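You operate a simulated robot arm through the tools that you are given. There is no shell and no other tool.

You are at the controls of a simulated robot arm. One attempt, no reset.

JOB
Rub the green-ended roller clean on the ribbed block and put it back.
Fine: use the blue cloth with cleaner from the open green tin; put the cloth back. What is to be rubbed or washed off counts as gone when no trace of it is left.

Only the result counts: the job must be done as asked and must still hold three seconds after the hand-in. Knocking over, shifting, dropping, spilling or breaking anything else fails it. Flat cloth is picked up by pressing the open fingertips on it (5 to 10 N) and closing them slowly along it; thin cloth reads only 2 to 8 mm in the jaws.

ROBOT AND FRAMES
A 7-joint arm with a fingered hand, fixed in place. Base frame: the origin is on the floor under the middle of its stand, x ahead of it, y to its left, z up; the work surface is at about z = 880. Lengths are in mm, angles in degrees, forces in N, time in s.
With the tool pointing down near the work surface it reaches from about 180 to 800 mm from the base axis. Its first joint turns from -166.0 to 166.0 degrees. Payload 4.9 kg.
Tool frame: the origin (TCP) lies between the finger pads and is the grasp point; the fingertips stand 32 mm ahead of it; z points along the fingers, y is the line along which they close. The gripper opens to 192 mm; its body begins 89 mm behind the TCP. The gripper is a hand of 3 fingers: y runs from the thumb to the fingers, the wrist lies at [0, 0, -267] in the tool frame, and closing takes about 1.5 s.
Orientation is that of the tool frame in the base frame, as [roll, pitch, yaw] about the fixed x, y, z axes, in that order (R = Rz(yaw) Ry(pitch) Rx(roll)). With the fingers straight down and closing along the base's y, the tool's x points along the base's -x, its y along +y and its z along -z.

CONTROLS
- The arm moves only by the tool play_rows. Its argument "rows" is a list of rows, each an object (a shift or turn left out is 0, a gripper value left out holds the last) with "turn": the turn, a rotation vector about the tool's x, y, z in degrees, a list of three; "slide": the shift along the tool's x, y, z in m, a list of three. In form: [{"turn": [wx, wy, wz], "slide": [x, y, z]}, ...]. A call has 1 to 20 rows; each row is the pose to reach, as a shift and turn from the pose commanded when the call began, along the tool's axes at that moment. "hand" is the opening, from 0 (shut) to 1 (fully open), set as the call begins (left out, the last holds). A row lasts 0.2 s, in which the tool goes at most 50 mm and 8.6 degrees; a call with a longer step from one row to the next is refused whole, and so is a gripper value outside its range. A pose out of reach is approached as far as the arm can. The call stops where the force on the tool passes 40 N (or 10 N more than at its start, if that is more) or the arm is blocked; 0.2 s more then pass. Each finger travels about 153 mm/s and halts on what it meets, pressing with about 33 N; the grip force reading is that of the motor and also rises with nothing between the fingers. The clock runs only during rows and for 0.2 s after the last one: add rows that repeat a pose to give the fingers time. It gives the time, the measured TCP pose, the force on the tool (base axes), the opening and the grip force at its end, in the units of the frame above (readings bear some noise), with the torque about the TCP (base axes, N m) and any sound that the robot's microphone picked up.
- Cameras (640 x 400 px; columns grow to the right, rows downward): "scene" is fixed at [55.4, 491.5, 1684]; the picture's right is [-0.91, -0.41, 0.00], its down [-0.24, 0.54, -0.80] and it looks along [0.33, -0.74, -0.59] (base axes); focal length 309 px, centre (320, 200). "wrist" rides on the gripper at [80, -46, -113] in the tool frame; the picture's right is [0.50, 0.87, 0.00], its down [-0.67, 0.39, -0.63] and it looks along [-0.55, 0.32, 0.78] (tool axes); focal length 226 px, centre (320, 200). There is no depth. A picture from a camera that has moved, and an enlarged one, comes with that camera's place and axes in the base frame and with its lens. The place of the scene camera against the robot may be out by one fixed shift of up to 18 mm in any direction.
- camera(camera): a new picture of that camera. No time passes.
- set_fingers(finger1, finger2, thumb_bend): sets how far each is bent, from 0 (flat) to 1 (curled in); at 0.3 the hand is open as for a grip, at 0.7 the pads meet at the TCP. One left out holds its place. A second passes; each finger stops where it meets its share of the squeeze, and holds until it gets a number again. A gripper value or a shape takes the hand back. It gives what a move gives, with no picture; readings hold the bend of each and the force on the fingers (four entries, about 0 where the hand has none), thumb and palm.
- grasp_type(shape): the hand has 3 fingers and takes this shape, open, in about a second: jaw (thumb against the fingers, like two jaws); tri (thumb and two fingers); tip (a fingertip pinch); poke (one finger out to press); point (the index stretched); flat (the hand flat); cup (the hand cupped); fist (a fist). The gripper value then closes the fingers along that shape, each until it touches; the sizes above hold for jaw. It gives what a move gives, with no picture.
- close_up(camera, box): a new picture of the part [left, top, right, bottom] of that camera's present view, enlarged. No time passes.
- hand_in(): hands the job in; it is judged then, once.

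Places have to be worked out from the pictures, the camera data and where the tool is seen. Open the gripper and draw the arm clear of the work before you hand the job in, unless the task says otherwise.

The tools are called after "Call:" by a JSON object that holds its "fn" and its "kwargs". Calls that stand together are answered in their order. play_rows: Moves the arm, as the interface text tells. Its arguments: {"type":"object","properties":{"rows":{"type":"array","items":{"type":"object","properties":{"turn":{"type":"array","items":{"type":"number"}},"slide":{"type":"array","items":{"type":"number"}}}}},"hand":{"type":"number"}},"required":["rows"]} The other tools are called the same way: grasp_type (shape) gives the hand a shape; set_fingers (finger1, finger2, thumb_bend) moves the fingers one by one; camera (camera) takes a picture; close_up (camera, box) takes an enlarged picture of a part of a camera's view; hand_in () hands the job in.

At the start:

```text
clock: 0.0
position: [481.0, -131.0, 1204.6]
orientation: [-180.0, -0.1, -180.0]
wrist_force: [0.0, -0.2, 0.3]
ft_torque: [0.0, 0.0, -0.02]
gripper_width: 192.1
finger_force: 0.1
shape: jaw
bend: [0.3, 0.3, 0.3]
finger forces: [0.0, 0.0, 0.1, 0.1, 0.0, 0.0]
```

scene: 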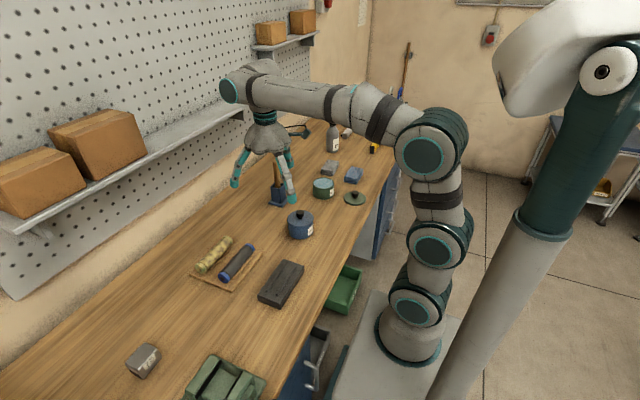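
wrist: 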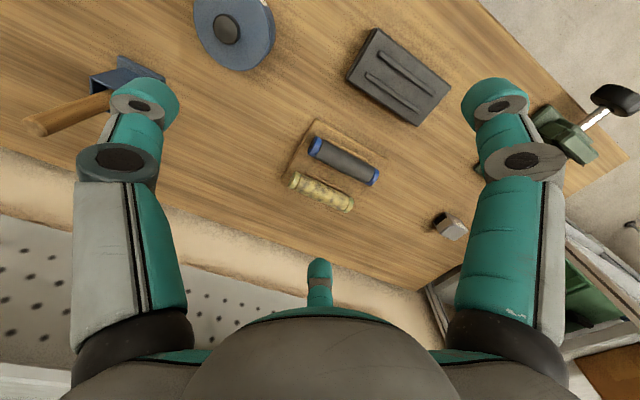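

I see two rollers on a tray, a dark ribbed block, a pot, an open tin and a blue cloth. I look closer at each before moving anything.

Call:
{"fn": "close_up", "kwargs": {"camera": "scene", "box": [180, 220, 320, 320]}}

Call:
{"fn": "close_up", "kwargs": {"camera": "scene", "box": [260, 120, 400, 220]}}

Call:
{"fn": "close_up", "kwargs": {"camera": "wrist", "box": [260, 100, 420, 220]}}

Call:
{"fn": "close_up", "kwargs": {"camera": "wrist", "box": [320, 0, 480, 130]}}

```text
4.00 times, centred on (250, 270) of scene
camera zoom: at [55.4, 491.5, 1684.0], right [-0.91, -0.41, 0.0], down [-0.24, 0.54, -0.8], along [0.33, -0.74, -0.59], focal length 1236 px, centre (600, -80)
```

zoom: 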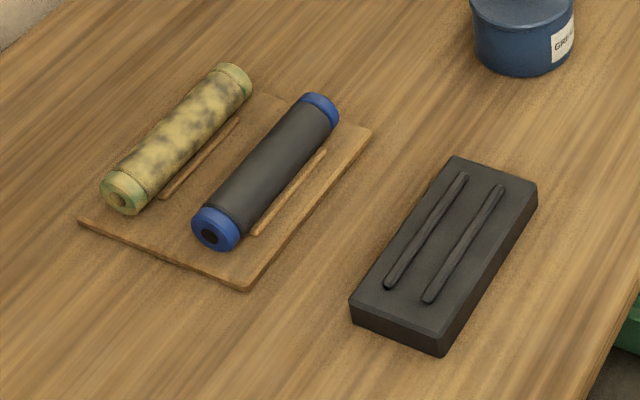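

```text
4.00 times, centred on (330, 170) of scene
camera zoom: at [55.4, 491.5, 1684.0], right [-0.91, -0.41, 0.0], down [-0.24, 0.54, -0.8], along [0.33, -0.74, -0.59], focal length 1236 px, centre (280, 320)
```

zoom: 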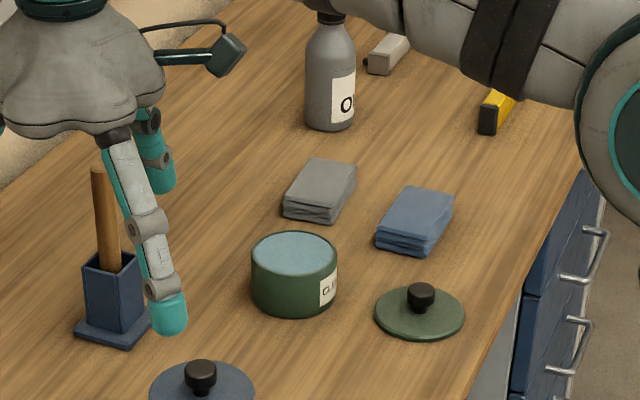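

```text
3.33 times, centred on (340, 160) of wrist
camera zoom: at [401.7, -175.9, 1316.9], right [-0.5, 0.87, 0.0], down [0.67, 0.39, 0.63], along [0.55, 0.32, -0.78], focal length 754 px, centre (253, 333)
```

zoom: 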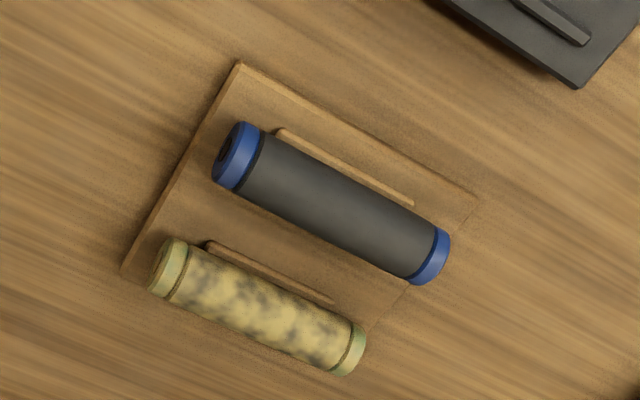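

```text
3.08 times, centred on (400, 65) of wrist
camera zoom: at [401.7, -175.9, 1316.9], right [-0.5, 0.87, 0.0], down [0.67, 0.39, 0.63], along [0.55, 0.32, -0.78], focal length 696 px, centre (74, 615)
```

zoom: 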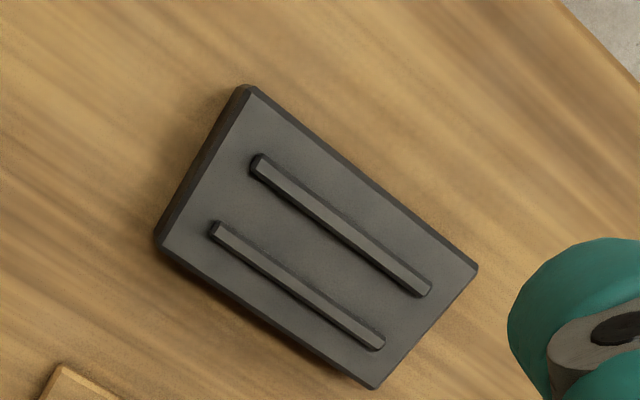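

The green-ended roller lies along base y near (672, -10) and is covered in grime. The block's two ribs also run along y, near x≈396 and 430. Next I move the arm toward the cloth and tin with the wrist turned so its camera looks that way.

Call:
{"fn": "play_rows", "kwargs": {"rows": [{"turn": [0, 0, 8], "slide": [0.003, -0.018, 0.001]}, {"turn": [0, 0, 16], "slide": [0.006, -0.036, 0.003]}, {"turn": [0, 0, 24], "slide": [0.009, -0.054, 0.004]}, {"turn": [0, 0, 32], "slide": [0.012, -0.072, 0.005]}, {"turn": [0, 0, 40], "slide": [0.015, -0.09, 0.007]}, {"turn": [0, 0, 48], "slide": [0.018, -0.108, 0.008]}, {"turn": [0, 0, 56], "slide": [0.021, -0.126, 0.009]}, {"turn": [0, 0, 64], "slide": [0.024, -0.144, 0.011]}, {"turn": [0, 0, 72], "slide": [0.027, -0.162, 0.012]}, {"turn": [0, 0, 80], "slide": [0.03, -0.18, 0.013]}, {"turn": [0, 0, 88], "slide": [0.033, -0.198, 0.015]}, {"turn": [0, 0, 90], "slide": [0.036, -0.216, 0.016]}, {"turn": [0, 0, 90], "slide": [0.039, -0.234, 0.018]}, {"turn": [0, 0, 90], "slide": [0.041, -0.25, 0.02]}], "hand": 1}}

Call:
{"fn": "camera", "kwargs": {"camera": "wrist"}}

Call:
{"fn": "camera", "kwargs": {"camera": "scene"}}

```text
clock: 3.0
position: [438.9, -379.5, 1183.8]
orientation: [179.9, 0.0, 90.1]
wrist_force: [0.0, 0.1, -0.4]
ft_torque: [0.03, -0.01, 0.03]
gripper_width: 191.9
finger_force: 0.0
shape: jaw
bend: [0.3, 0.3, 0.3]
finger forces: [0.0, 0.0, 0.0, 0.0, 0.1, 0.0]
```

```text
taken
camera wrist: at [394.6, -300.2, 1297.1], right [0.87, 0.5, 0.0], down [0.39, -0.67, 0.63], along [0.32, -0.55, -0.77], focal length 226 px, centre (320, 200)
```

wrist: 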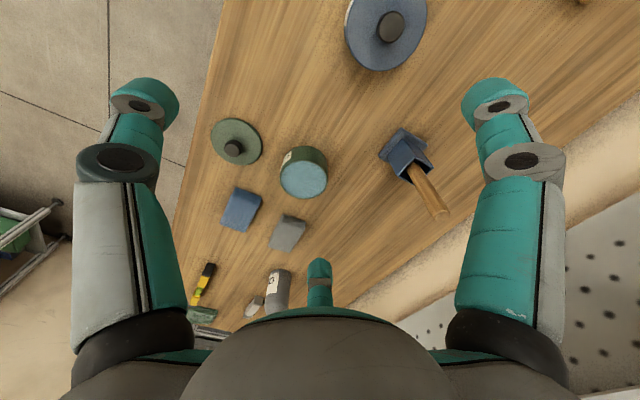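

```text
taken
```

scene: 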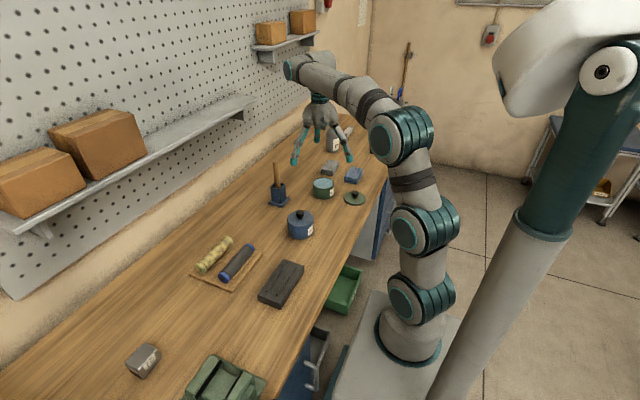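

The wrist camera now shows the tin near (483, -519) and the blue cloth near (409, -703), at the edge of reach. I enlarge the view of both.

Call:
{"fn": "close_up", "kwargs": {"camera": "wrist", "box": [200, 110, 340, 260]}}

Call:
{"fn": "close_up", "kwargs": {"camera": "scene", "box": [300, 130, 380, 210]}}

Call:
{"fn": "close_up", "kwargs": {"camera": "scene", "box": [190, 225, 270, 295]}}

```text
2.67 times, centred on (270, 185) of wrist
camera zoom: at [394.6, -300.2, 1297.1], right [0.87, 0.5, 0.0], down [0.39, -0.67, 0.63], along [0.32, -0.55, -0.77], focal length 603 px, centre (453, 240)
```

zoom: 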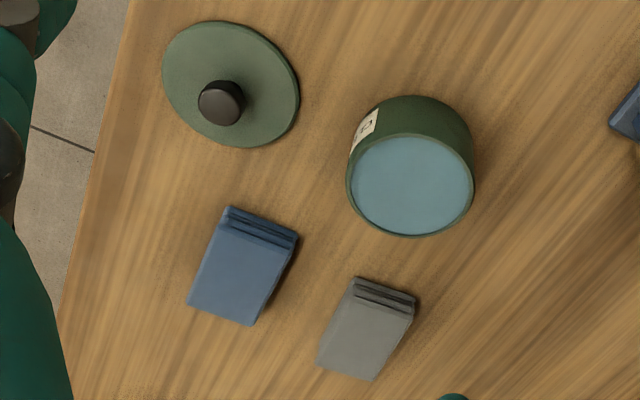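

```text
5.00 times, centred on (340, 170) of scene
camera zoom: at [55.4, 491.5, 1684.0], right [-0.91, -0.41, 0.0], down [-0.24, 0.54, -0.8], along [0.33, -0.74, -0.59], focal length 1545 px, centre (220, 350)
```

zoom: 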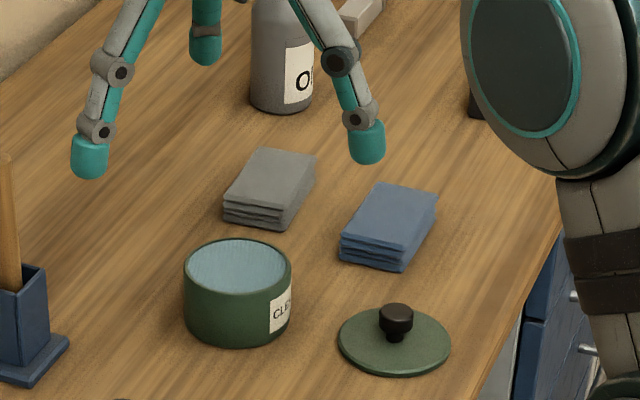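

```text
5.71 times, centred on (230, 260) of scene
camera zoom: at [55.4, 491.5, 1684.0], right [-0.91, -0.41, 0.0], down [-0.24, 0.54, -0.8], along [0.33, -0.74, -0.59], focal length 1766 px, centre (834, -143)
```

zoom: 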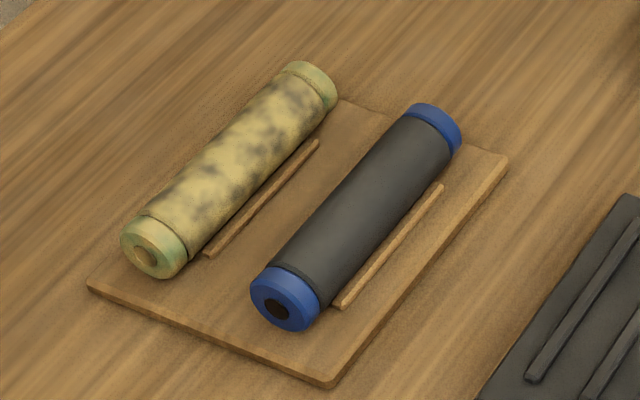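

The blue stack measures about 61 mm in x by about 110 mm in y. I zoom in further to judge its height and the liquid level in the tin.

Call:
{"fn": "close_up", "kwargs": {"camera": "wrist", "box": [210, 175, 274, 243]}}

Call:
{"fn": "close_up", "kwargs": {"camera": "scene", "box": [330, 155, 378, 190]}}

Call:
{"fn": "close_up", "kwargs": {"camera": "wrist", "box": [270, 140, 340, 205]}}

```text
5.88 times, centred on (242, 209) of wrist
camera zoom: at [394.6, -300.2, 1297.1], right [0.87, 0.5, 0.0], down [0.39, -0.67, 0.63], along [0.32, -0.55, -0.77], focal length 1330 px, centre (779, 147)
```

zoom: 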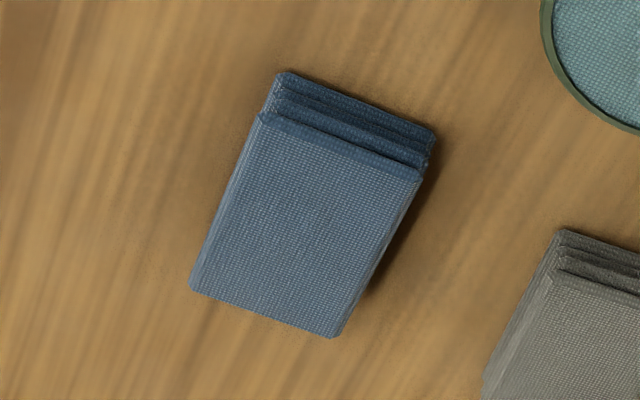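

```text
11.43 times, centred on (354, 172) of scene
camera zoom: at [55.4, 491.5, 1684.0], right [-0.91, -0.41, 0.0], down [-0.24, 0.54, -0.8], along [0.33, -0.74, -0.59], focal length 3532 px, centre (-69, 514)
```

zoom: 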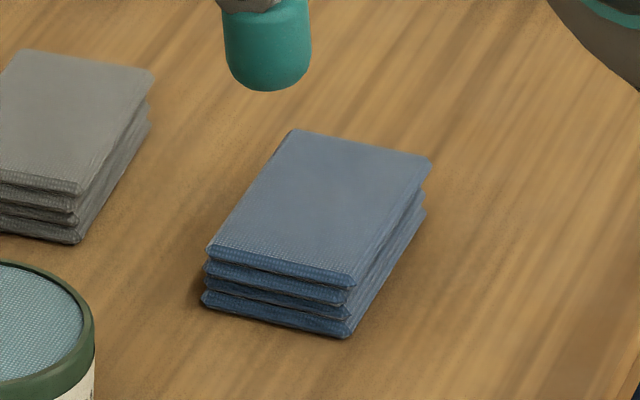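

```text
6.15 times, centred on (305, 172) of wrist
camera zoom: at [394.6, -300.2, 1297.1], right [0.87, 0.5, 0.0], down [0.39, -0.67, 0.63], along [0.32, -0.55, -0.77], focal length 1391 px, centre (412, 369)
```

zoom: 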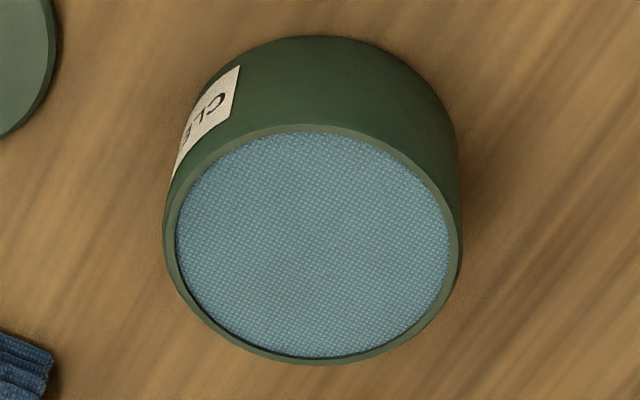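

The tin holds a soaked pad just below its rim. The blue cloth is a folded stack at about x 381–443, y -661 to -767, 26 mm high. Before grasping, I half-close the hand in the air to see how the three fingers move.

Call:
{"fn": "play_rows", "kwargs": {"rows": [{"slide": [0, 0, 0]}, {"slide": [0, 0, 0]}, {"slide": [0, 0, 0]}, {"slide": [0, 0, 0]}], "hand": 0.4}}

Call:
{"fn": "camera", "kwargs": {"camera": "wrist"}}

Call:
{"fn": "close_up", "kwargs": {"camera": "scene", "box": [270, 70, 380, 180]}}

```text
clock: 4.0
position: [440.5, -381.0, 1182.9]
orientation: [180.0, 0.0, 90.0]
wrist_force: [-0.3, 0.0, -0.1]
ft_torque: [-0.01, -0.01, 0.0]
gripper_width: 77.3
finger_force: 0.1
shape: jaw
bend: [0.41, 0.41, 0.7]
finger forces: [0.1, 0.0, 0.0, 0.0, 0.1, 0.0]
```

```text
taken
camera wrist: at [394.6, -300.1, 1296.8], right [0.87, 0.5, 0.0], down [0.39, -0.67, 0.63], along [0.32, -0.55, -0.78], focal length 226 px, centre (320, 200)
```

wrist: 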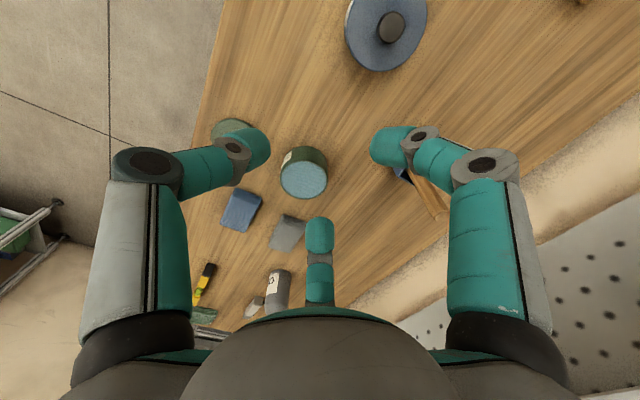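

```text
3.64 times, centred on (325, 125) of scene
camera zoom: at [55.4, 491.5, 1684.0], right [-0.91, -0.41, 0.0], down [-0.24, 0.54, -0.8], along [0.33, -0.74, -0.59], focal length 1124 px, centre (302, 473)
```

zoom: 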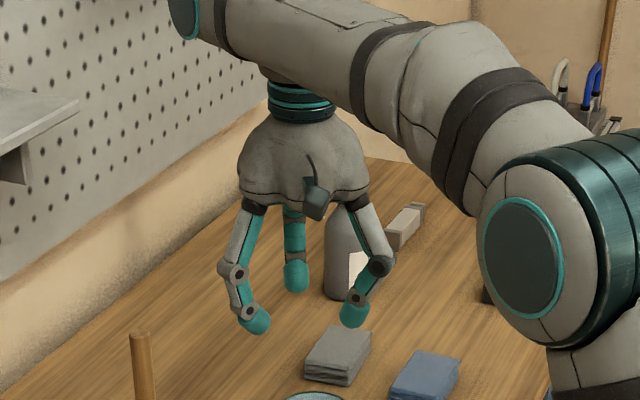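

In jaw shape the width follows the command (0.4 gives 77 mm), with the thumb at -y and the two fingers 120° apart. I plan to grip the roller with the thumb on its free outer side, so I turn the hand to yaw -90 and move above it for a closer look.

Call:
{"fn": "play_rows", "kwargs": {"rows": [{"turn": [0, 0, -8.5], "slide": [0.018, 0.012, 0.002]}, {"turn": [0, 0, -17], "slide": [0.037, 0.023, 0.004]}, {"turn": [0, 0, -25.5], "slide": [0.055, 0.035, 0.006]}, {"turn": [0, 0, -34], "slide": [0.074, 0.046, 0.008]}, {"turn": [0, 0, -42.5], "slide": [0.092, 0.058, 0.01]}, {"turn": [0, 0, -51], "slide": [0.111, 0.07, 0.012]}, {"turn": [0, 0, -59.5], "slide": [0.129, 0.081, 0.014]}, {"turn": [0, 0, -68], "slide": [0.148, 0.093, 0.016]}, {"turn": [0, 0, -76.5], "slide": [0.166, 0.104, 0.018]}, {"turn": [0, 0, -85], "slide": [0.185, 0.116, 0.02]}, {"turn": [0, 0, -93.5], "slide": [0.203, 0.128, 0.022]}, {"turn": [0, 0, -102], "slide": [0.221, 0.139, 0.024]}, {"turn": [0, 0, -110.5], "slide": [0.24, 0.151, 0.026]}, {"turn": [0, 0, -119], "slide": [0.258, 0.162, 0.028]}, {"turn": [0, 0, -127.5], "slide": [0.277, 0.174, 0.03]}, {"turn": [0, 0, -136], "slide": [0.295, 0.186, 0.032]}, {"turn": [0, 0, -144.5], "slide": [0.314, 0.197, 0.034]}, {"turn": [0, 0, -153], "slide": [0.332, 0.209, 0.036]}, {"turn": [0, 0, -161.5], "slide": [0.351, 0.22, 0.038]}, {"turn": [0, 0, -170], "slide": [0.369, 0.232, 0.04]}], "hand": 0.9}}

Call:
{"fn": "camera", "kwargs": {"camera": "wrist"}}

```text
clock: 8.2
position: [671.1, -10.4, 1143.2]
orientation: [-180.0, -0.1, -99.9]
wrist_force: [0.1, 0.6, 0.8]
ft_torque: [-0.05, -0.01, 0.02]
gripper_width: 172.6
finger_force: 0.0
shape: jaw
bend: [0.26, 0.26, 0.34]
finger forces: [0.0, 0.0, 0.0, 0.0, 0.1, 0.1]
```

```text
taken
camera wrist: at [704.4, -96.6, 1256.5], right [-0.94, -0.34, 0.0], down [-0.27, 0.73, 0.63], along [-0.22, 0.59, -0.78], focal length 226 px, centre (320, 200)
```

wrist: 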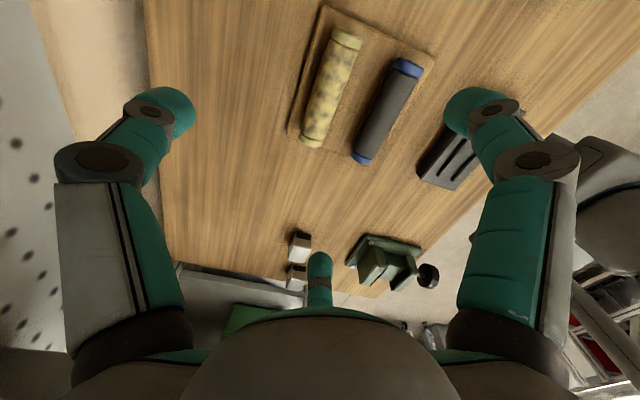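

The dirty roller and its tray are in view just ahead of the camera. I zoom in to place the roller ends, the stop strips and the ribs.

Call:
{"fn": "close_up", "kwargs": {"camera": "wrist", "box": [280, 0, 440, 170]}}

Call:
{"fn": "close_up", "kwargs": {"camera": "wrist", "box": [400, 80, 520, 200]}}

```text
2.35 times, centred on (360, 85) of wrist
camera zoom: at [704.4, -96.6, 1256.5], right [-0.94, -0.34, 0.0], down [-0.27, 0.73, 0.63], along [-0.22, 0.59, -0.78], focal length 532 px, centre (226, 471)
```

zoom: 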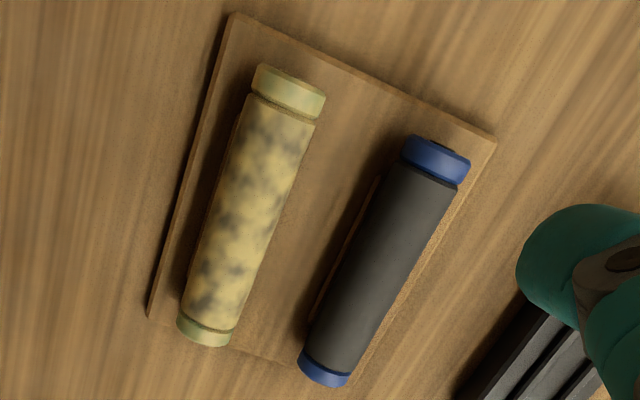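

```text
3.33 times, centred on (460, 140) of wrist
camera zoom: at [704.4, -96.6, 1256.5], right [-0.94, -0.34, 0.0], down [-0.27, 0.73, 0.63], along [-0.22, 0.59, -0.78], focal length 754 px, centre (-147, 400)
```

zoom: 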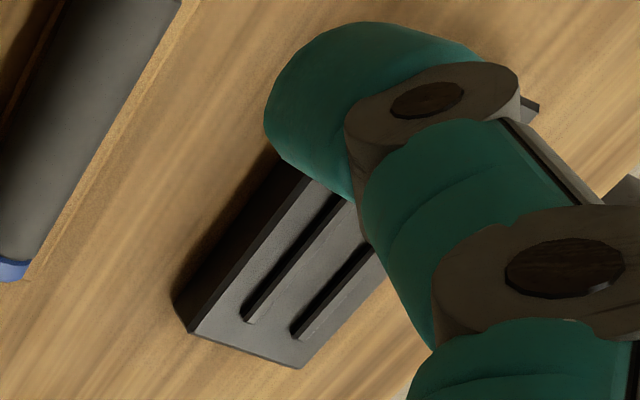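

The roller axis is at x≈666, running from y≈-91 to 60, with a thin stop strip on each side and the blue roller at x≈576. I set the hand above it at yaw -90, offset so the thumb and fingers should touch together, and lower partway.

Call:
{"fn": "play_rows", "kwargs": {"rows": [{"turn": [0, 0, -5], "slide": [0.003, 0.005, 0.03]}, {"turn": [0, 0, -9.9], "slide": [0.0066, 0.011, 0.06]}, {"turn": [0, 0, -9.9], "slide": [0.0066, 0.011, 0.09]}, {"turn": [0, 0, -9.9], "slide": [0.0066, 0.011, 0.12]}, {"turn": [0, 0, -9.9], "slide": [0.0066, 0.011, 0.133]}, {"turn": [0, 0, -9.9], "slide": [0.0066, 0.011, 0.133]}], "hand": 0.65}}

Call:
{"fn": "camera", "kwargs": {"camera": "wrist"}}

Call:
{"fn": "close_up", "kwargs": {"camera": "scene", "box": [150, 180, 330, 320]}}

```text
clock: 9.6
position: [656.6, -1.1, 1010.6]
orientation: [-179.9, -0.6, -91.0]
wrist_force: [-0.2, -0.1, 0.2]
ft_torque: [0.0, -0.01, -0.01]
gripper_width: 125.3
finger_force: 0.1
shape: jaw
bend: [0.31, 0.31, 0.7]
finger forces: [0.1, 0.0, 0.1, 0.1, 0.1, 0.0]
out of reach, approached as far as the arm can: row 2, 3, 4, 5, 6
```

```text
taken
camera wrist: at [702.6, -78.8, 1123.8], right [-0.87, -0.49, 0.0], down [-0.38, 0.69, 0.62], along [-0.31, 0.54, -0.78], focal length 226 px, centre (320, 200)
```

wrist: 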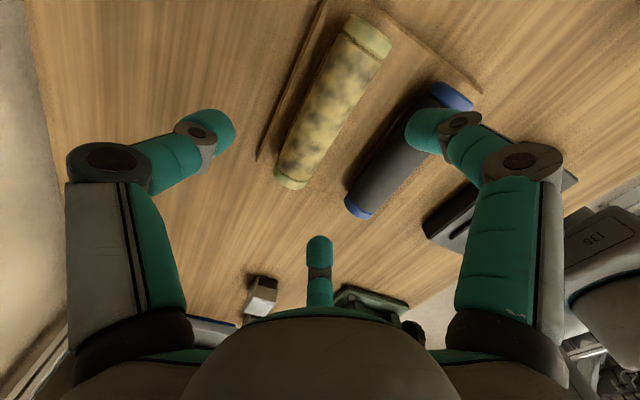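

```text
2.86 times, centred on (240, 250) of scene
camera zoom: at [55.4, 491.5, 1684.0], right [-0.91, -0.41, 0.0], down [-0.24, 0.54, -0.8], along [0.33, -0.74, -0.59], focal length 883 px, centre (549, 57)
```

zoom: 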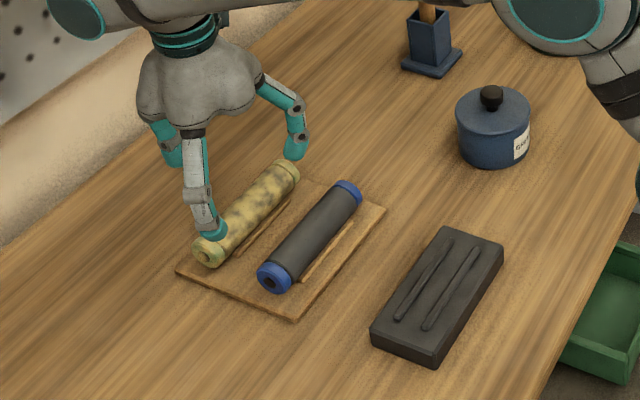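

The wrist joint limits yaw to about -91 here, so I back off to yaw -94 and check where the arm settles.

Call:
{"fn": "play_rows", "kwargs": {"rows": [{"turn": [0, 0, 4], "slide": [0, 0, 0]}, {"turn": [0, 0, 4], "slide": [0, 0, 0]}, {"turn": [0, 0, 4], "slide": [0, 0, 0]}]}}

Call:
{"fn": "close_up", "kwargs": {"camera": "wrist", "box": [230, 0, 500, 200]}}

```text
clock: 10.4
position: [657.1, -0.7, 1009.7]
orientation: [180.0, 0.0, -94.1]
wrist_force: [-0.4, 0.5, 0.5]
ft_torque: [-0.02, 0.01, 0.0]
gripper_width: 125.1
finger_force: 0.0
shape: jaw
bend: [0.31, 0.31, 0.7]
finger forces: [0.0, 0.0, 0.0, 0.0, 0.0, 0.0]
```

```text
2.00 times, centred on (365, 100) of wrist
camera zoom: at [698.2, -82.9, 1123.3], right [-0.9, -0.44, 0.0], down [-0.34, 0.7, 0.63], along [-0.28, 0.57, -0.78], focal length 452 px, centre (230, 400)
```

zoom: 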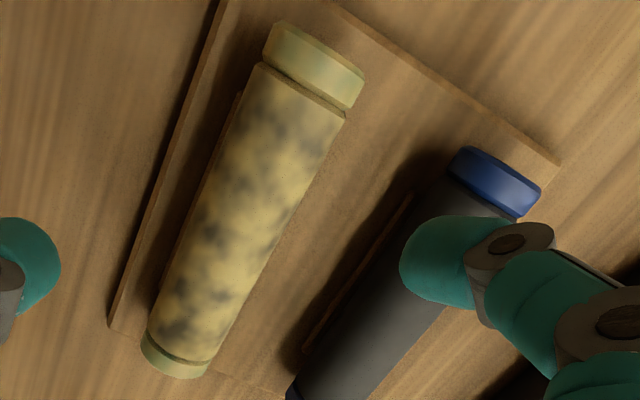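

The roller axis is at x≈664 and its centre at y≈-15. I shift 14 mm along y and descend with the fingers straddling it, stopping at TCP z≈932.

Call:
{"fn": "play_rows", "kwargs": {"rows": [{"slide": [0.0143, -0.001, 0]}, {"slide": [0.0143, -0.001, 0.02]}, {"slide": [0.0143, -0.001, 0.04]}, {"slide": [0.0143, -0.001, 0.055]}, {"slide": [0.0143, -0.001, 0.065]}, {"slide": [0.0143, -0.001, 0.072]}, {"slide": [0.0143, -0.001, 0.078]}, {"slide": [0.0143, -0.001, 0.078]}]}}

Call:
{"fn": "camera", "kwargs": {"camera": "wrist"}}

Call:
{"fn": "close_up", "kwargs": {"camera": "scene", "box": [180, 200, 280, 300]}}

```text
clock: 12.2
position: [657.5, -15.9, 934.1]
orientation: [-180.0, 0.0, -94.0]
wrist_force: [0.2, -1.0, 0.0]
ft_torque: [0.01, 0.02, -0.01]
gripper_width: 125.2
finger_force: 0.0
shape: jaw
bend: [0.31, 0.31, 0.7]
finger forces: [0.0, 0.1, 0.1, 0.0, 0.0, 0.0]
```

```text
taken
camera wrist: at [698.9, -97.2, 1046.0], right [-0.9, -0.44, 0.0], down [-0.34, 0.7, 0.63], along [-0.28, 0.57, -0.78], focal length 226 px, centre (320, 200)
```

wrist: 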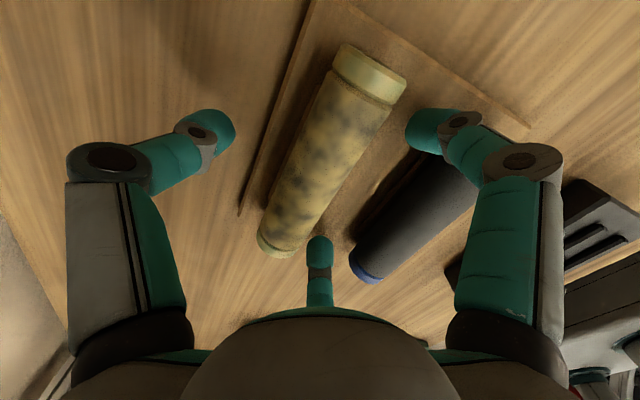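

```text
4.00 times, centred on (230, 250) of scene
camera zoom: at [55.4, 491.5, 1684.0], right [-0.91, -0.41, 0.0], down [-0.24, 0.54, -0.8], along [0.33, -0.74, -0.59], focal length 1236 px, centre (680, 0)
```

zoom: 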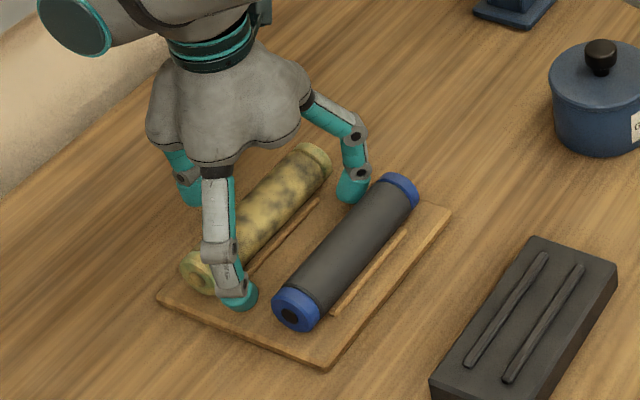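

The fingers sit between the rollers and the thumb is outside. I close partway first to check alignment.

Call:
{"fn": "play_rows", "kwargs": {"rows": [{"slide": [0, 0, 0.002]}, {"slide": [0, 0, 0.002]}, {"slide": [0, 0, 0.002]}], "hand": 0.4}}

Call:
{"fn": "camera", "kwargs": {"camera": "wrist"}}

Call:
{"fn": "close_up", "kwargs": {"camera": "scene", "box": [180, 200, 280, 300]}}

```text
clock: 13.0
position: [658.2, -15.8, 930.6]
orientation: [180.0, -0.1, -94.1]
wrist_force: [-0.2, 0.1, -1.4]
ft_torque: [0.01, 0.02, -0.01]
gripper_width: 77.5
finger_force: 0.1
shape: jaw
bend: [0.41, 0.41, 0.7]
finger forces: [0.0, 0.3, 0.1, 0.0, 0.1, 0.0]
```

```text
taken
camera wrist: at [698.8, -97.4, 1043.8], right [-0.9, -0.44, 0.0], down [-0.34, 0.7, 0.63], along [-0.28, 0.57, -0.78], focal length 226 px, centre (320, 200)
```

wrist: 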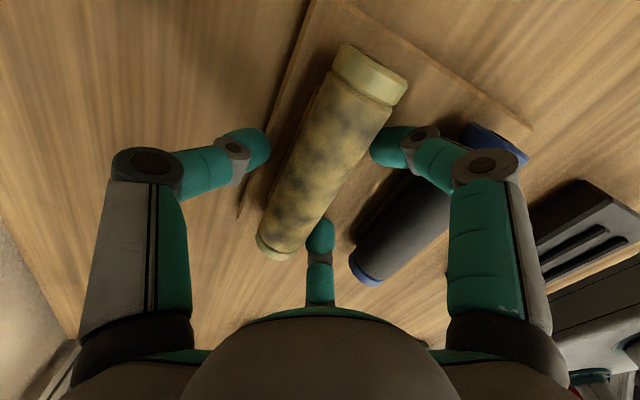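

```text
4.00 times, centred on (230, 250) of scene
camera zoom: at [55.4, 491.5, 1684.0], right [-0.91, -0.41, 0.0], down [-0.24, 0.54, -0.8], along [0.33, -0.74, -0.59], focal length 1236 px, centre (680, 0)
```

zoom: 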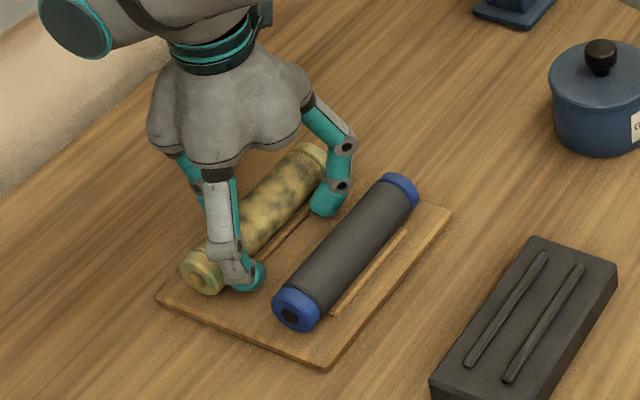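

Alignment looks even on both sides. I close until the fingers bear on the roller.

Call:
{"fn": "play_rows", "kwargs": {"rows": [{"slide": [0, 0, 0]}, {"slide": [0, 0, 0]}, {"slide": [0, 0, 0]}, {"slide": [0, 0, 0]}, {"slide": [0, 0, 0]}], "hand": 0.22}}

Call:
{"fn": "camera", "kwargs": {"camera": "wrist"}}

Call:
{"fn": "close_up", "kwargs": {"camera": "scene", "box": [180, 200, 280, 300]}}

```text
clock: 14.2
position: [657.7, -16.1, 930.5]
orientation: [179.9, 0.0, -94.1]
wrist_force: [-0.9, -0.2, -1.9]
ft_torque: [0.04, -0.03, 0.01]
gripper_width: 37.1
finger_force: 33.2
shape: jaw
bend: [0.8, 0.8, 0.7]
finger forces: [20.7, 20.0, 0.0, 0.0, 34.5, 0.0]
```

```text
taken
camera wrist: at [698.8, -97.4, 1043.8], right [-0.9, -0.44, 0.0], down [-0.34, 0.7, 0.63], along [-0.28, 0.57, -0.78], focal length 226 px, centre (320, 200)
```

wrist: 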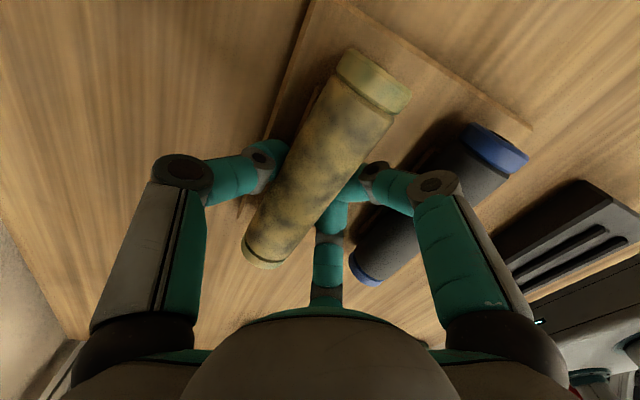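

```text
4.00 times, centred on (230, 250) of scene
camera zoom: at [55.4, 491.5, 1684.0], right [-0.91, -0.41, 0.0], down [-0.24, 0.54, -0.8], along [0.33, -0.74, -0.59], focal length 1236 px, centre (680, 0)
```

zoom: 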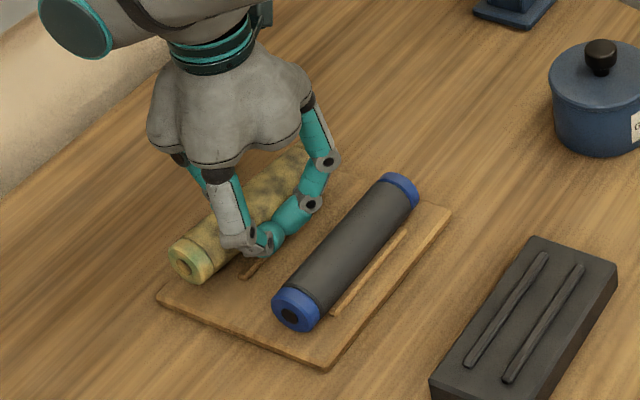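

The roller is held with 34 N on the thumb and about 20 N on each finger. I lift it slowly.

Call:
{"fn": "play_rows", "kwargs": {"rows": [{"slide": [0, 0, -0.005]}, {"slide": [0, 0, -0.012]}, {"slide": [0, 0, -0.022]}, {"slide": [0, 0, -0.035]}, {"slide": [0, 0, -0.05]}, {"slide": [0, 0, -0.065]}, {"slide": [0, 0, -0.08]}, {"slide": [0, 0, -0.095]}, {"slide": [0, 0, -0.11]}, {"slide": [0, 0, -0.12]}, {"slide": [0, 0, -0.12]}]}}

Call:
{"fn": "camera", "kwargs": {"camera": "wrist"}}

Call:
{"fn": "camera", "kwargs": {"camera": "scene"}}

Call:
{"fn": "close_up", "kwargs": {"camera": "scene", "box": [150, 160, 310, 320]}}

```text
clock: 16.6
position: [657.4, -15.9, 1050.1]
orientation: [180.0, 0.0, -94.1]
wrist_force: [0.8, -0.8, -1.9]
ft_torque: [-0.01, 0.01, -0.03]
gripper_width: 37.2
finger_force: 33.7
shape: jaw
bend: [0.8, 0.8, 0.7]
finger forces: [21.0, 20.4, 0.0, 0.0, 34.5, 0.1]
```

```text
taken
camera wrist: at [698.7, -97.7, 1163.3], right [-0.9, -0.44, 0.0], down [-0.34, 0.7, 0.63], along [-0.28, 0.57, -0.78], focal length 226 px, centre (320, 200)
```

wrist: 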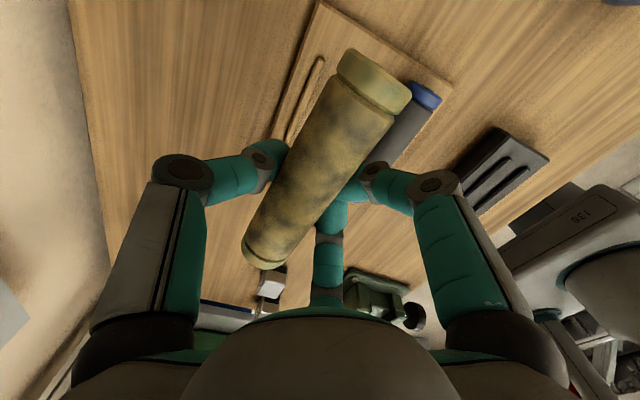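

```text
taken
```

scene: 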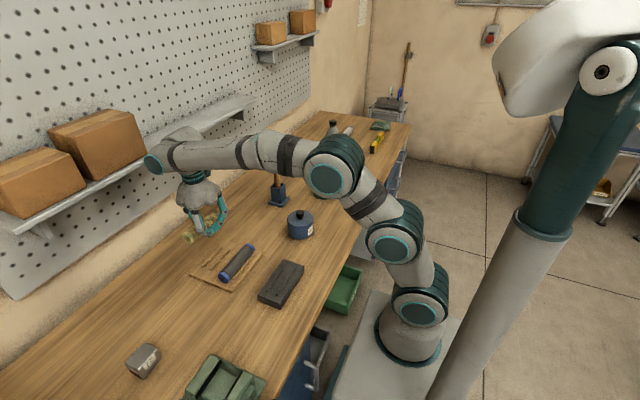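

```text
2.50 times, centred on (230, 240) of scene
camera zoom: at [55.4, 491.5, 1684.0], right [-0.91, -0.41, 0.0], down [-0.24, 0.54, -0.8], along [0.33, -0.74, -0.59], focal length 772 px, centre (545, 100)
```

zoom: 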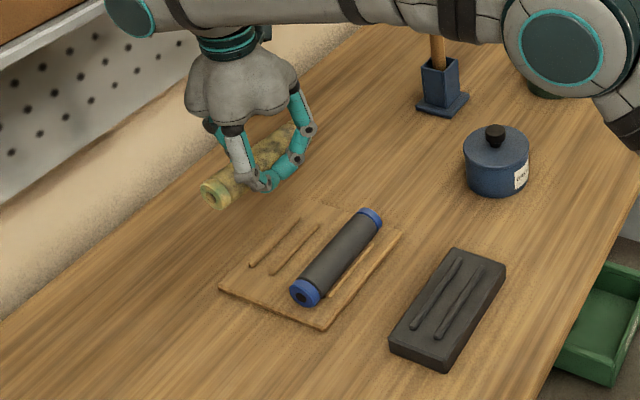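

The roller came up cleanly and the tray stayed put, with the empty cradle strips now visible. I zoom in to record the cradle's exact place for the return, and look at the block.

Call:
{"fn": "close_up", "kwargs": {"camera": "wrist", "box": [250, 0, 470, 160]}}

Call:
{"fn": "close_up", "kwargs": {"camera": "wrist", "box": [420, 100, 580, 230]}}

Call:
{"fn": "close_up", "kwargs": {"camera": "scene", "box": [185, 230, 315, 310]}}

Call:
{"fn": "close_up", "kwargs": {"camera": "scene", "box": [170, 170, 250, 250]}}

```text
2.50 times, centred on (360, 80) of wrist
camera zoom: at [698.7, -97.7, 1163.3], right [-0.9, -0.44, 0.0], down [-0.34, 0.7, 0.63], along [-0.28, 0.57, -0.78], focal length 565 px, centre (220, 500)
```

zoom: 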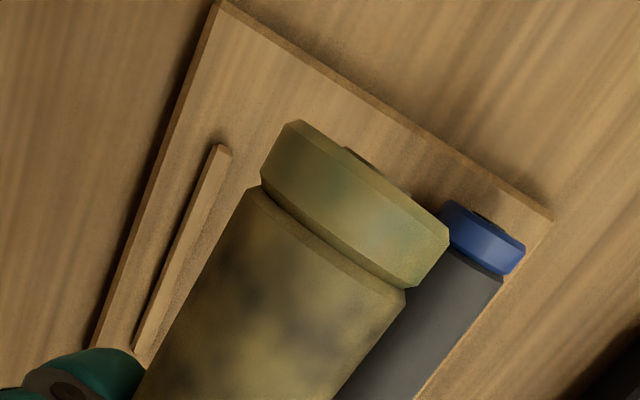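

```text
3.08 times, centred on (500, 165) of wrist
camera zoom: at [698.7, -97.7, 1163.3], right [-0.9, -0.44, 0.0], down [-0.34, 0.7, 0.63], along [-0.28, 0.57, -0.78], focal length 696 px, centre (-234, 308)
```

zoom: 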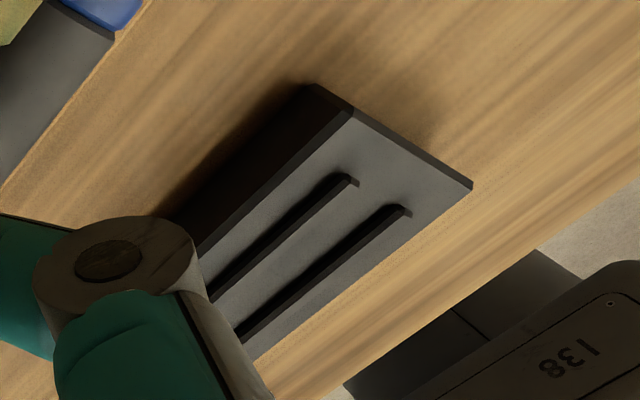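

```text
4.92 times, centred on (250, 270) of scene
camera zoom: at [55.4, 491.5, 1684.0], right [-0.91, -0.41, 0.0], down [-0.24, 0.54, -0.8], along [0.33, -0.74, -0.59], focal length 1521 px, centre (665, -145)
```

zoom: 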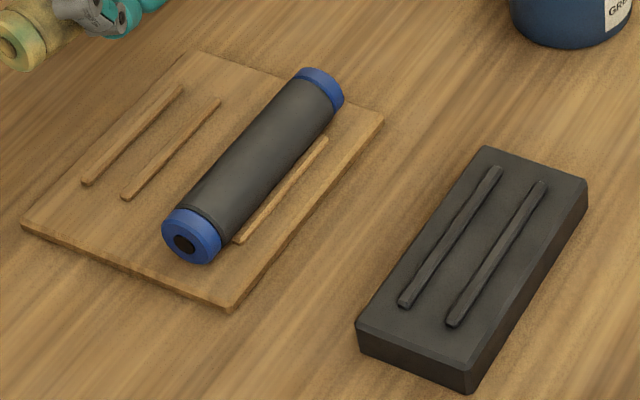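

```text
5.00 times, centred on (210, 210) of scene
camera zoom: at [55.4, 491.5, 1684.0], right [-0.91, -0.41, 0.0], down [-0.24, 0.54, -0.8], along [0.33, -0.74, -0.59], focal length 1545 px, centre (870, 150)
```

zoom: 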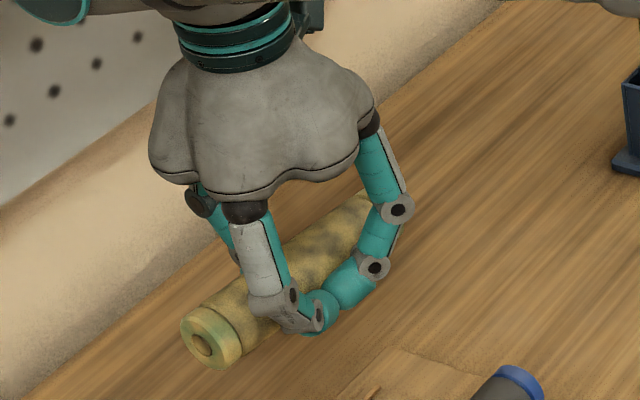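

I put the roller axis in the hand about 11 mm to the thumb side of the TCP and 5–18 mm below it, with the ribs centred on x≈411, y≈-17. I carry it across at a safe height and stop above the block.

Call:
{"fn": "play_rows", "kwargs": {"rows": [{"slide": [0.002, 0.025, 0]}, {"slide": [0.004, 0.055, 0]}, {"slide": [0.006, 0.085, 0]}, {"slide": [0.008, 0.115, 0]}, {"slide": [0.0105, 0.145, 0.0]}, {"slide": [0.0125, 0.175, 0.01]}, {"slide": [0.0145, 0.205, 0.02]}, {"slide": [0.0165, 0.235, 0.03]}, {"slide": [0.0184, 0.2567, 0.04]}, {"slide": [0.0184, 0.2567, 0.05]}, {"slide": [0.0184, 0.2567, 0.05]}]}}

Call:
{"fn": "camera", "kwargs": {"camera": "wrist"}}

Call:
{"fn": "close_up", "kwargs": {"camera": "scene", "box": [220, 200, 330, 320]}}

```text
clock: 19.0
position: [399.0, -16.9, 999.9]
orientation: [180.0, 0.0, -94.1]
wrist_force: [-0.8, -0.5, -2.0]
ft_torque: [0.01, 0.05, 0.01]
gripper_width: 37.2
finger_force: 33.4
shape: jaw
bend: [0.8, 0.8, 0.7]
finger forces: [21.9, 21.4, 0.1, 0.0, 34.6, 0.0]
```

```text
taken
camera wrist: at [440.2, -97.8, 1112.8], right [-0.9, -0.44, 0.0], down [-0.34, 0.7, 0.63], along [-0.28, 0.57, -0.78], focal length 226 px, centre (320, 200)
```

wrist: 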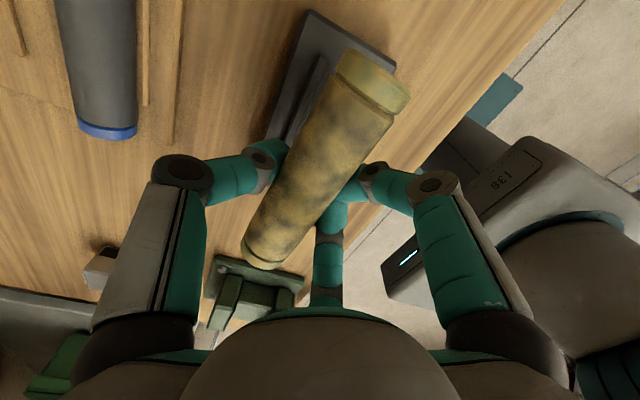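

```text
3.33 times, centred on (275, 260) of scene
camera zoom: at [55.4, 491.5, 1684.0], right [-0.91, -0.41, 0.0], down [-0.24, 0.54, -0.8], along [0.33, -0.74, -0.59], focal length 1030 px, centre (470, 0)
```

zoom: 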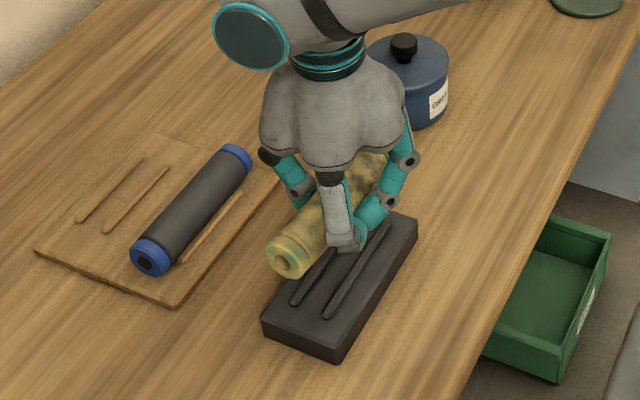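

Both cameras put the roller axis close to x=411, over the ribs, about 60 mm up. I lower it toward the ribs in small steps, watching the force.

Call:
{"fn": "play_rows", "kwargs": {"rows": [{"slide": [0, 0, 0.012]}, {"slide": [0, 0, 0.024]}, {"slide": [0, 0, 0.034]}, {"slide": [0, 0, 0.042]}, {"slide": [0, 0, 0.047]}, {"slide": [0, 0, 0.05]}, {"slide": [0, 0, 0.05]}]}}

Call:
{"fn": "close_up", "kwargs": {"camera": "scene", "box": [240, 220, 320, 310]}}

Call:
{"fn": "camera", "kwargs": {"camera": "wrist"}}

```text
clock: 20.6
position: [400.4, -15.5, 950.9]
orientation: [180.0, 0.0, -94.1]
wrist_force: [-0.2, -0.5, -2.6]
ft_torque: [0.0, -0.03, 0.0]
gripper_width: 37.0
finger_force: 33.3
shape: jaw
bend: [0.8, 0.8, 0.7]
finger forces: [22.2, 21.7, 0.0, 0.1, 34.7, 0.0]
```

```text
4.44 times, centred on (280, 265) of scene
camera zoom: at [55.4, 491.5, 1684.0], right [-0.91, -0.41, 0.0], down [-0.24, 0.54, -0.8], along [0.33, -0.74, -0.59], focal length 1373 px, centre (498, -89)
```

zoom: 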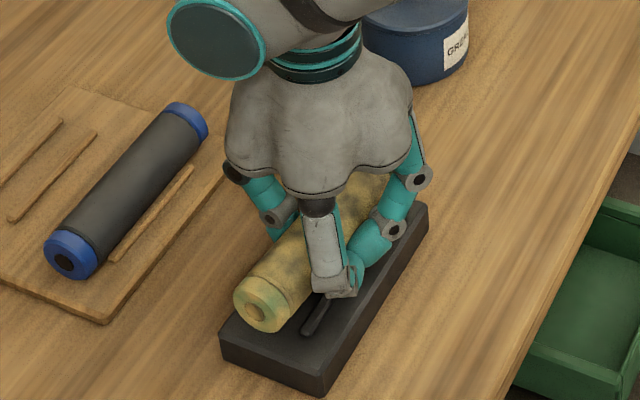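

```text
taken
camera wrist: at [440.8, -97.4, 1063.3], right [-0.9, -0.44, 0.0], down [-0.34, 0.7, 0.63], along [-0.28, 0.57, -0.78], focal length 226 px, centre (320, 200)
```

wrist: 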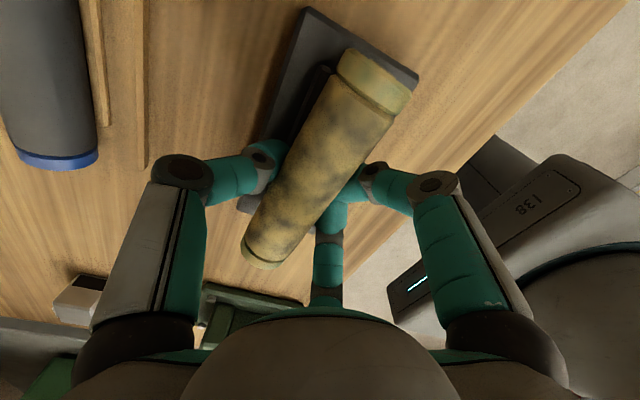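

The roller is just above the ribs and still free. I go down in 2 mm steps until the force shows contact.

Call:
{"fn": "play_rows", "kwargs": {"rows": [{"slide": [0, 0, 0.002]}, {"slide": [0, 0, 0.004]}, {"slide": [0, 0, 0.006]}, {"slide": [0, 0, 0.008]}, {"slide": [0, 0, 0.008]}]}}

Call:
{"fn": "close_up", "kwargs": {"camera": "scene", "box": [240, 240, 310, 310]}}

```text
clock: 21.8
position: [401.7, -15.8, 944.7]
orientation: [-179.6, 0.0, -94.0]
wrist_force: [2.8, -2.3, 32.3]
ft_torque: [-0.17, -1.06, -0.04]
gripper_width: 37.9
finger_force: 33.2
shape: jaw
bend: [0.8, 0.8, 0.69]
finger forces: [25.7, 25.2, 0.0, 0.0, 75.2, 0.1]
```

```text
5.71 times, centred on (275, 275) of scene
camera zoom: at [55.4, 491.5, 1684.0], right [-0.91, -0.41, 0.0], down [-0.24, 0.54, -0.8], along [0.33, -0.74, -0.59], focal length 1766 px, centre (577, -229)
```

zoom: 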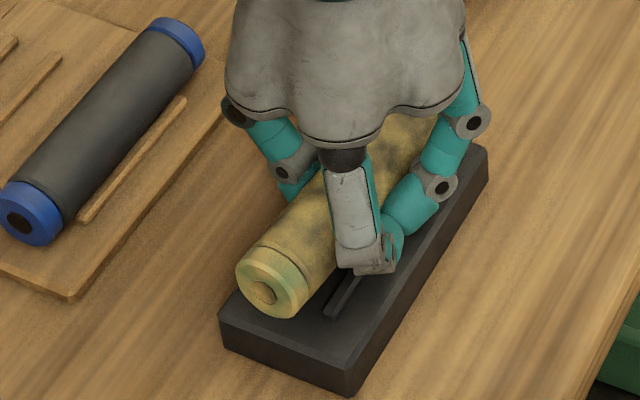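

At z≈945 contact came with 32 N; the torque says the thumb tip is sitting on the +x rib, so the roller is only a few mm above its seat. I back off 2 mm to relieve the load.

Call:
{"fn": "play_rows", "kwargs": {"rows": [{"slide": [0, 0, -0.003]}, {"slide": [0, 0, -0.003]}, {"slide": [0, 0, -0.003]}]}}

Call:
{"fn": "close_up", "kwargs": {"camera": "wrist", "box": [220, 20, 440, 290]}}

```text
clock: 22.6
position: [401.0, -15.8, 946.0]
orientation: [-179.9, 0.0, -94.0]
wrist_force: [10.8, -3.0, 21.3]
ft_torque: [-0.1, -0.98, -0.03]
gripper_width: 37.5
finger_force: 33.6
shape: jaw
bend: [0.8, 0.8, 0.69]
finger forces: [22.6, 22.2, 0.0, 0.1, 59.1, 0.0]
```

```text
1.48 times, centred on (330, 155) of wrist
camera zoom: at [441.4, -97.4, 1059.3], right [-0.9, -0.44, 0.0], down [-0.34, 0.7, 0.63], along [-0.27, 0.57, -0.78], focal length 335 px, centre (305, 267)
```

zoom: 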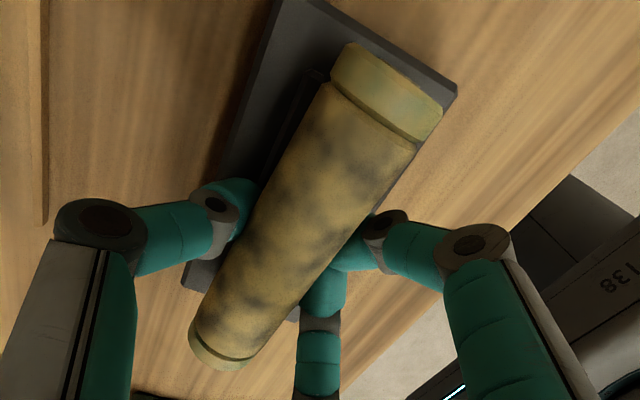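

Still 21 N of contact, so I rise another 3 mm.

Call:
{"fn": "play_rows", "kwargs": {"rows": [{"slide": [0, 0, -0.002]}, {"slide": [0, 0, -0.003]}, {"slide": [0, 0, -0.003]}]}}

```text
clock: 23.4
position: [399.1, -16.4, 948.4]
orientation: [179.8, 0.0, -94.1]
wrist_force: [2.4, 2.7, 7.3]
ft_torque: [0.07, -0.32, 0.1]
gripper_width: 36.7
finger_force: 33.1
shape: jaw
bend: [0.8, 0.8, 0.7]
finger forces: [23.6, 23.1, 0.0, 0.0, 45.2, 0.0]
```

The remaining contact is only at the thumb, outside the roller. Shifting the roller 3 mm toward +x should let the thumb clear the rib, so I lift slightly, shift, and lower again gently.

Call:
{"fn": "play_rows", "kwargs": {"rows": [{"slide": [0, 0, -0.004]}, {"slide": [0, -0.003, -0.004]}, {"slide": [0, -0.003, -0.004]}, {"slide": [0, -0.003, -0.002]}, {"slide": [0, -0.003, 0]}, {"slide": [0, -0.003, 0.001]}, {"slide": [0, -0.003, 0.001]}]}}

```text
clock: 25.0
position: [404.7, -15.6, 947.4]
orientation: [-179.9, 0.0, -94.0]
wrist_force: [-0.6, -0.4, -1.5]
ft_torque: [-0.03, 0.02, 0.04]
gripper_width: 36.4
finger_force: 33.2
shape: jaw
bend: [0.8, 0.8, 0.7]
finger forces: [23.2, 22.5, 0.0, 0.0, 34.5, 0.1]
```

At x≈404 there is no contact any more. I continue down in 1–2 mm steps.

Call:
{"fn": "play_rows", "kwargs": {"rows": [{"slide": [0, 0, 0.001]}, {"slide": [0, 0, 0.002]}, {"slide": [0, 0, 0.003]}, {"slide": [0, 0, 0.003]}]}}

```text
clock: 26.0
position: [404.7, -16.5, 944.7]
orientation: [-180.0, -0.1, -94.0]
wrist_force: [1.2, -0.5, 3.1]
ft_torque: [0.01, -0.16, 0.01]
gripper_width: 36.3
finger_force: 33.1
shape: jaw
bend: [0.8, 0.8, 0.7]
finger forces: [23.2, 22.5, 0.0, 0.0, 39.4, 0.1]
```

Light contact of about 5 N at z=945. I ease up 1.5 mm, shift 1.5 mm back to centre, and open gently so the roller settles into the groove.

Call:
{"fn": "play_rows", "kwargs": {"rows": [{"slide": [0, 0.0, -0.002]}, {"slide": [0, 0.0015, -0.002]}, {"slide": [0, 0.0015, -0.001]}, {"slide": [0, 0.0015, -0.001]}]}}

Call:
{"fn": "close_up", "kwargs": {"camera": "scene", "box": [240, 240, 310, 310]}}

Call:
{"fn": "close_up", "kwargs": {"camera": "wrist", "box": [270, 0, 440, 120]}}

```text
clock: 27.0
position: [402.0, -16.2, 945.6]
orientation: [-179.9, 0.0, -94.0]
wrist_force: [3.2, -0.4, 2.8]
ft_torque: [0.01, -0.26, 0.01]
gripper_width: 36.5
finger_force: 32.6
shape: jaw
bend: [0.8, 0.8, 0.7]
finger forces: [22.5, 22.0, 0.1, 0.0, 39.6, 0.1]
```

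```text
5.71 times, centred on (275, 275) of scene
camera zoom: at [55.4, 491.5, 1684.0], right [-0.91, -0.41, 0.0], down [-0.24, 0.54, -0.8], along [0.33, -0.74, -0.59], focal length 1766 px, centre (577, -229)
```

zoom: 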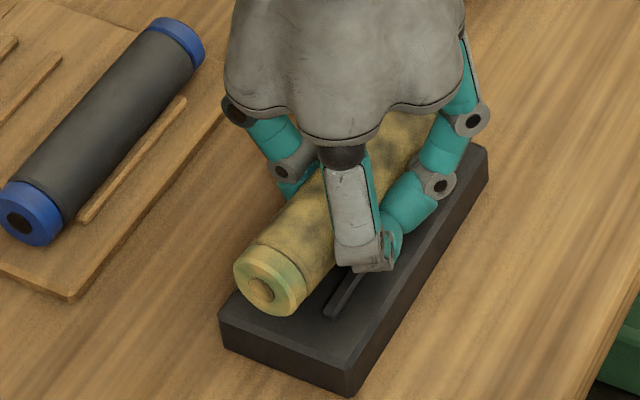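

```text
3.33 times, centred on (355, 60) of wrist
camera zoom: at [442.8, -97.7, 1059.0], right [-0.9, -0.44, 0.0], down [-0.34, 0.7, 0.63], along [-0.28, 0.57, -0.78], focal length 754 px, centre (203, 667)
```

zoom: 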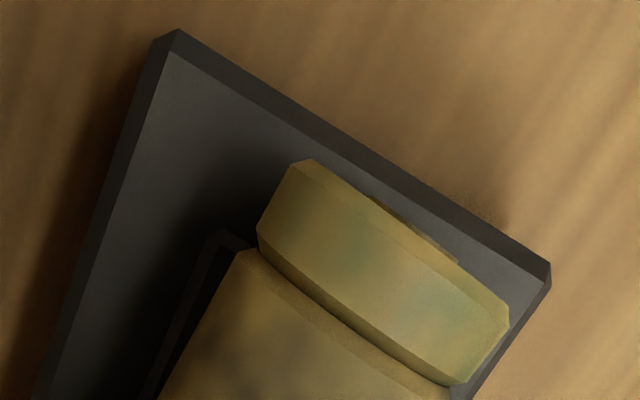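

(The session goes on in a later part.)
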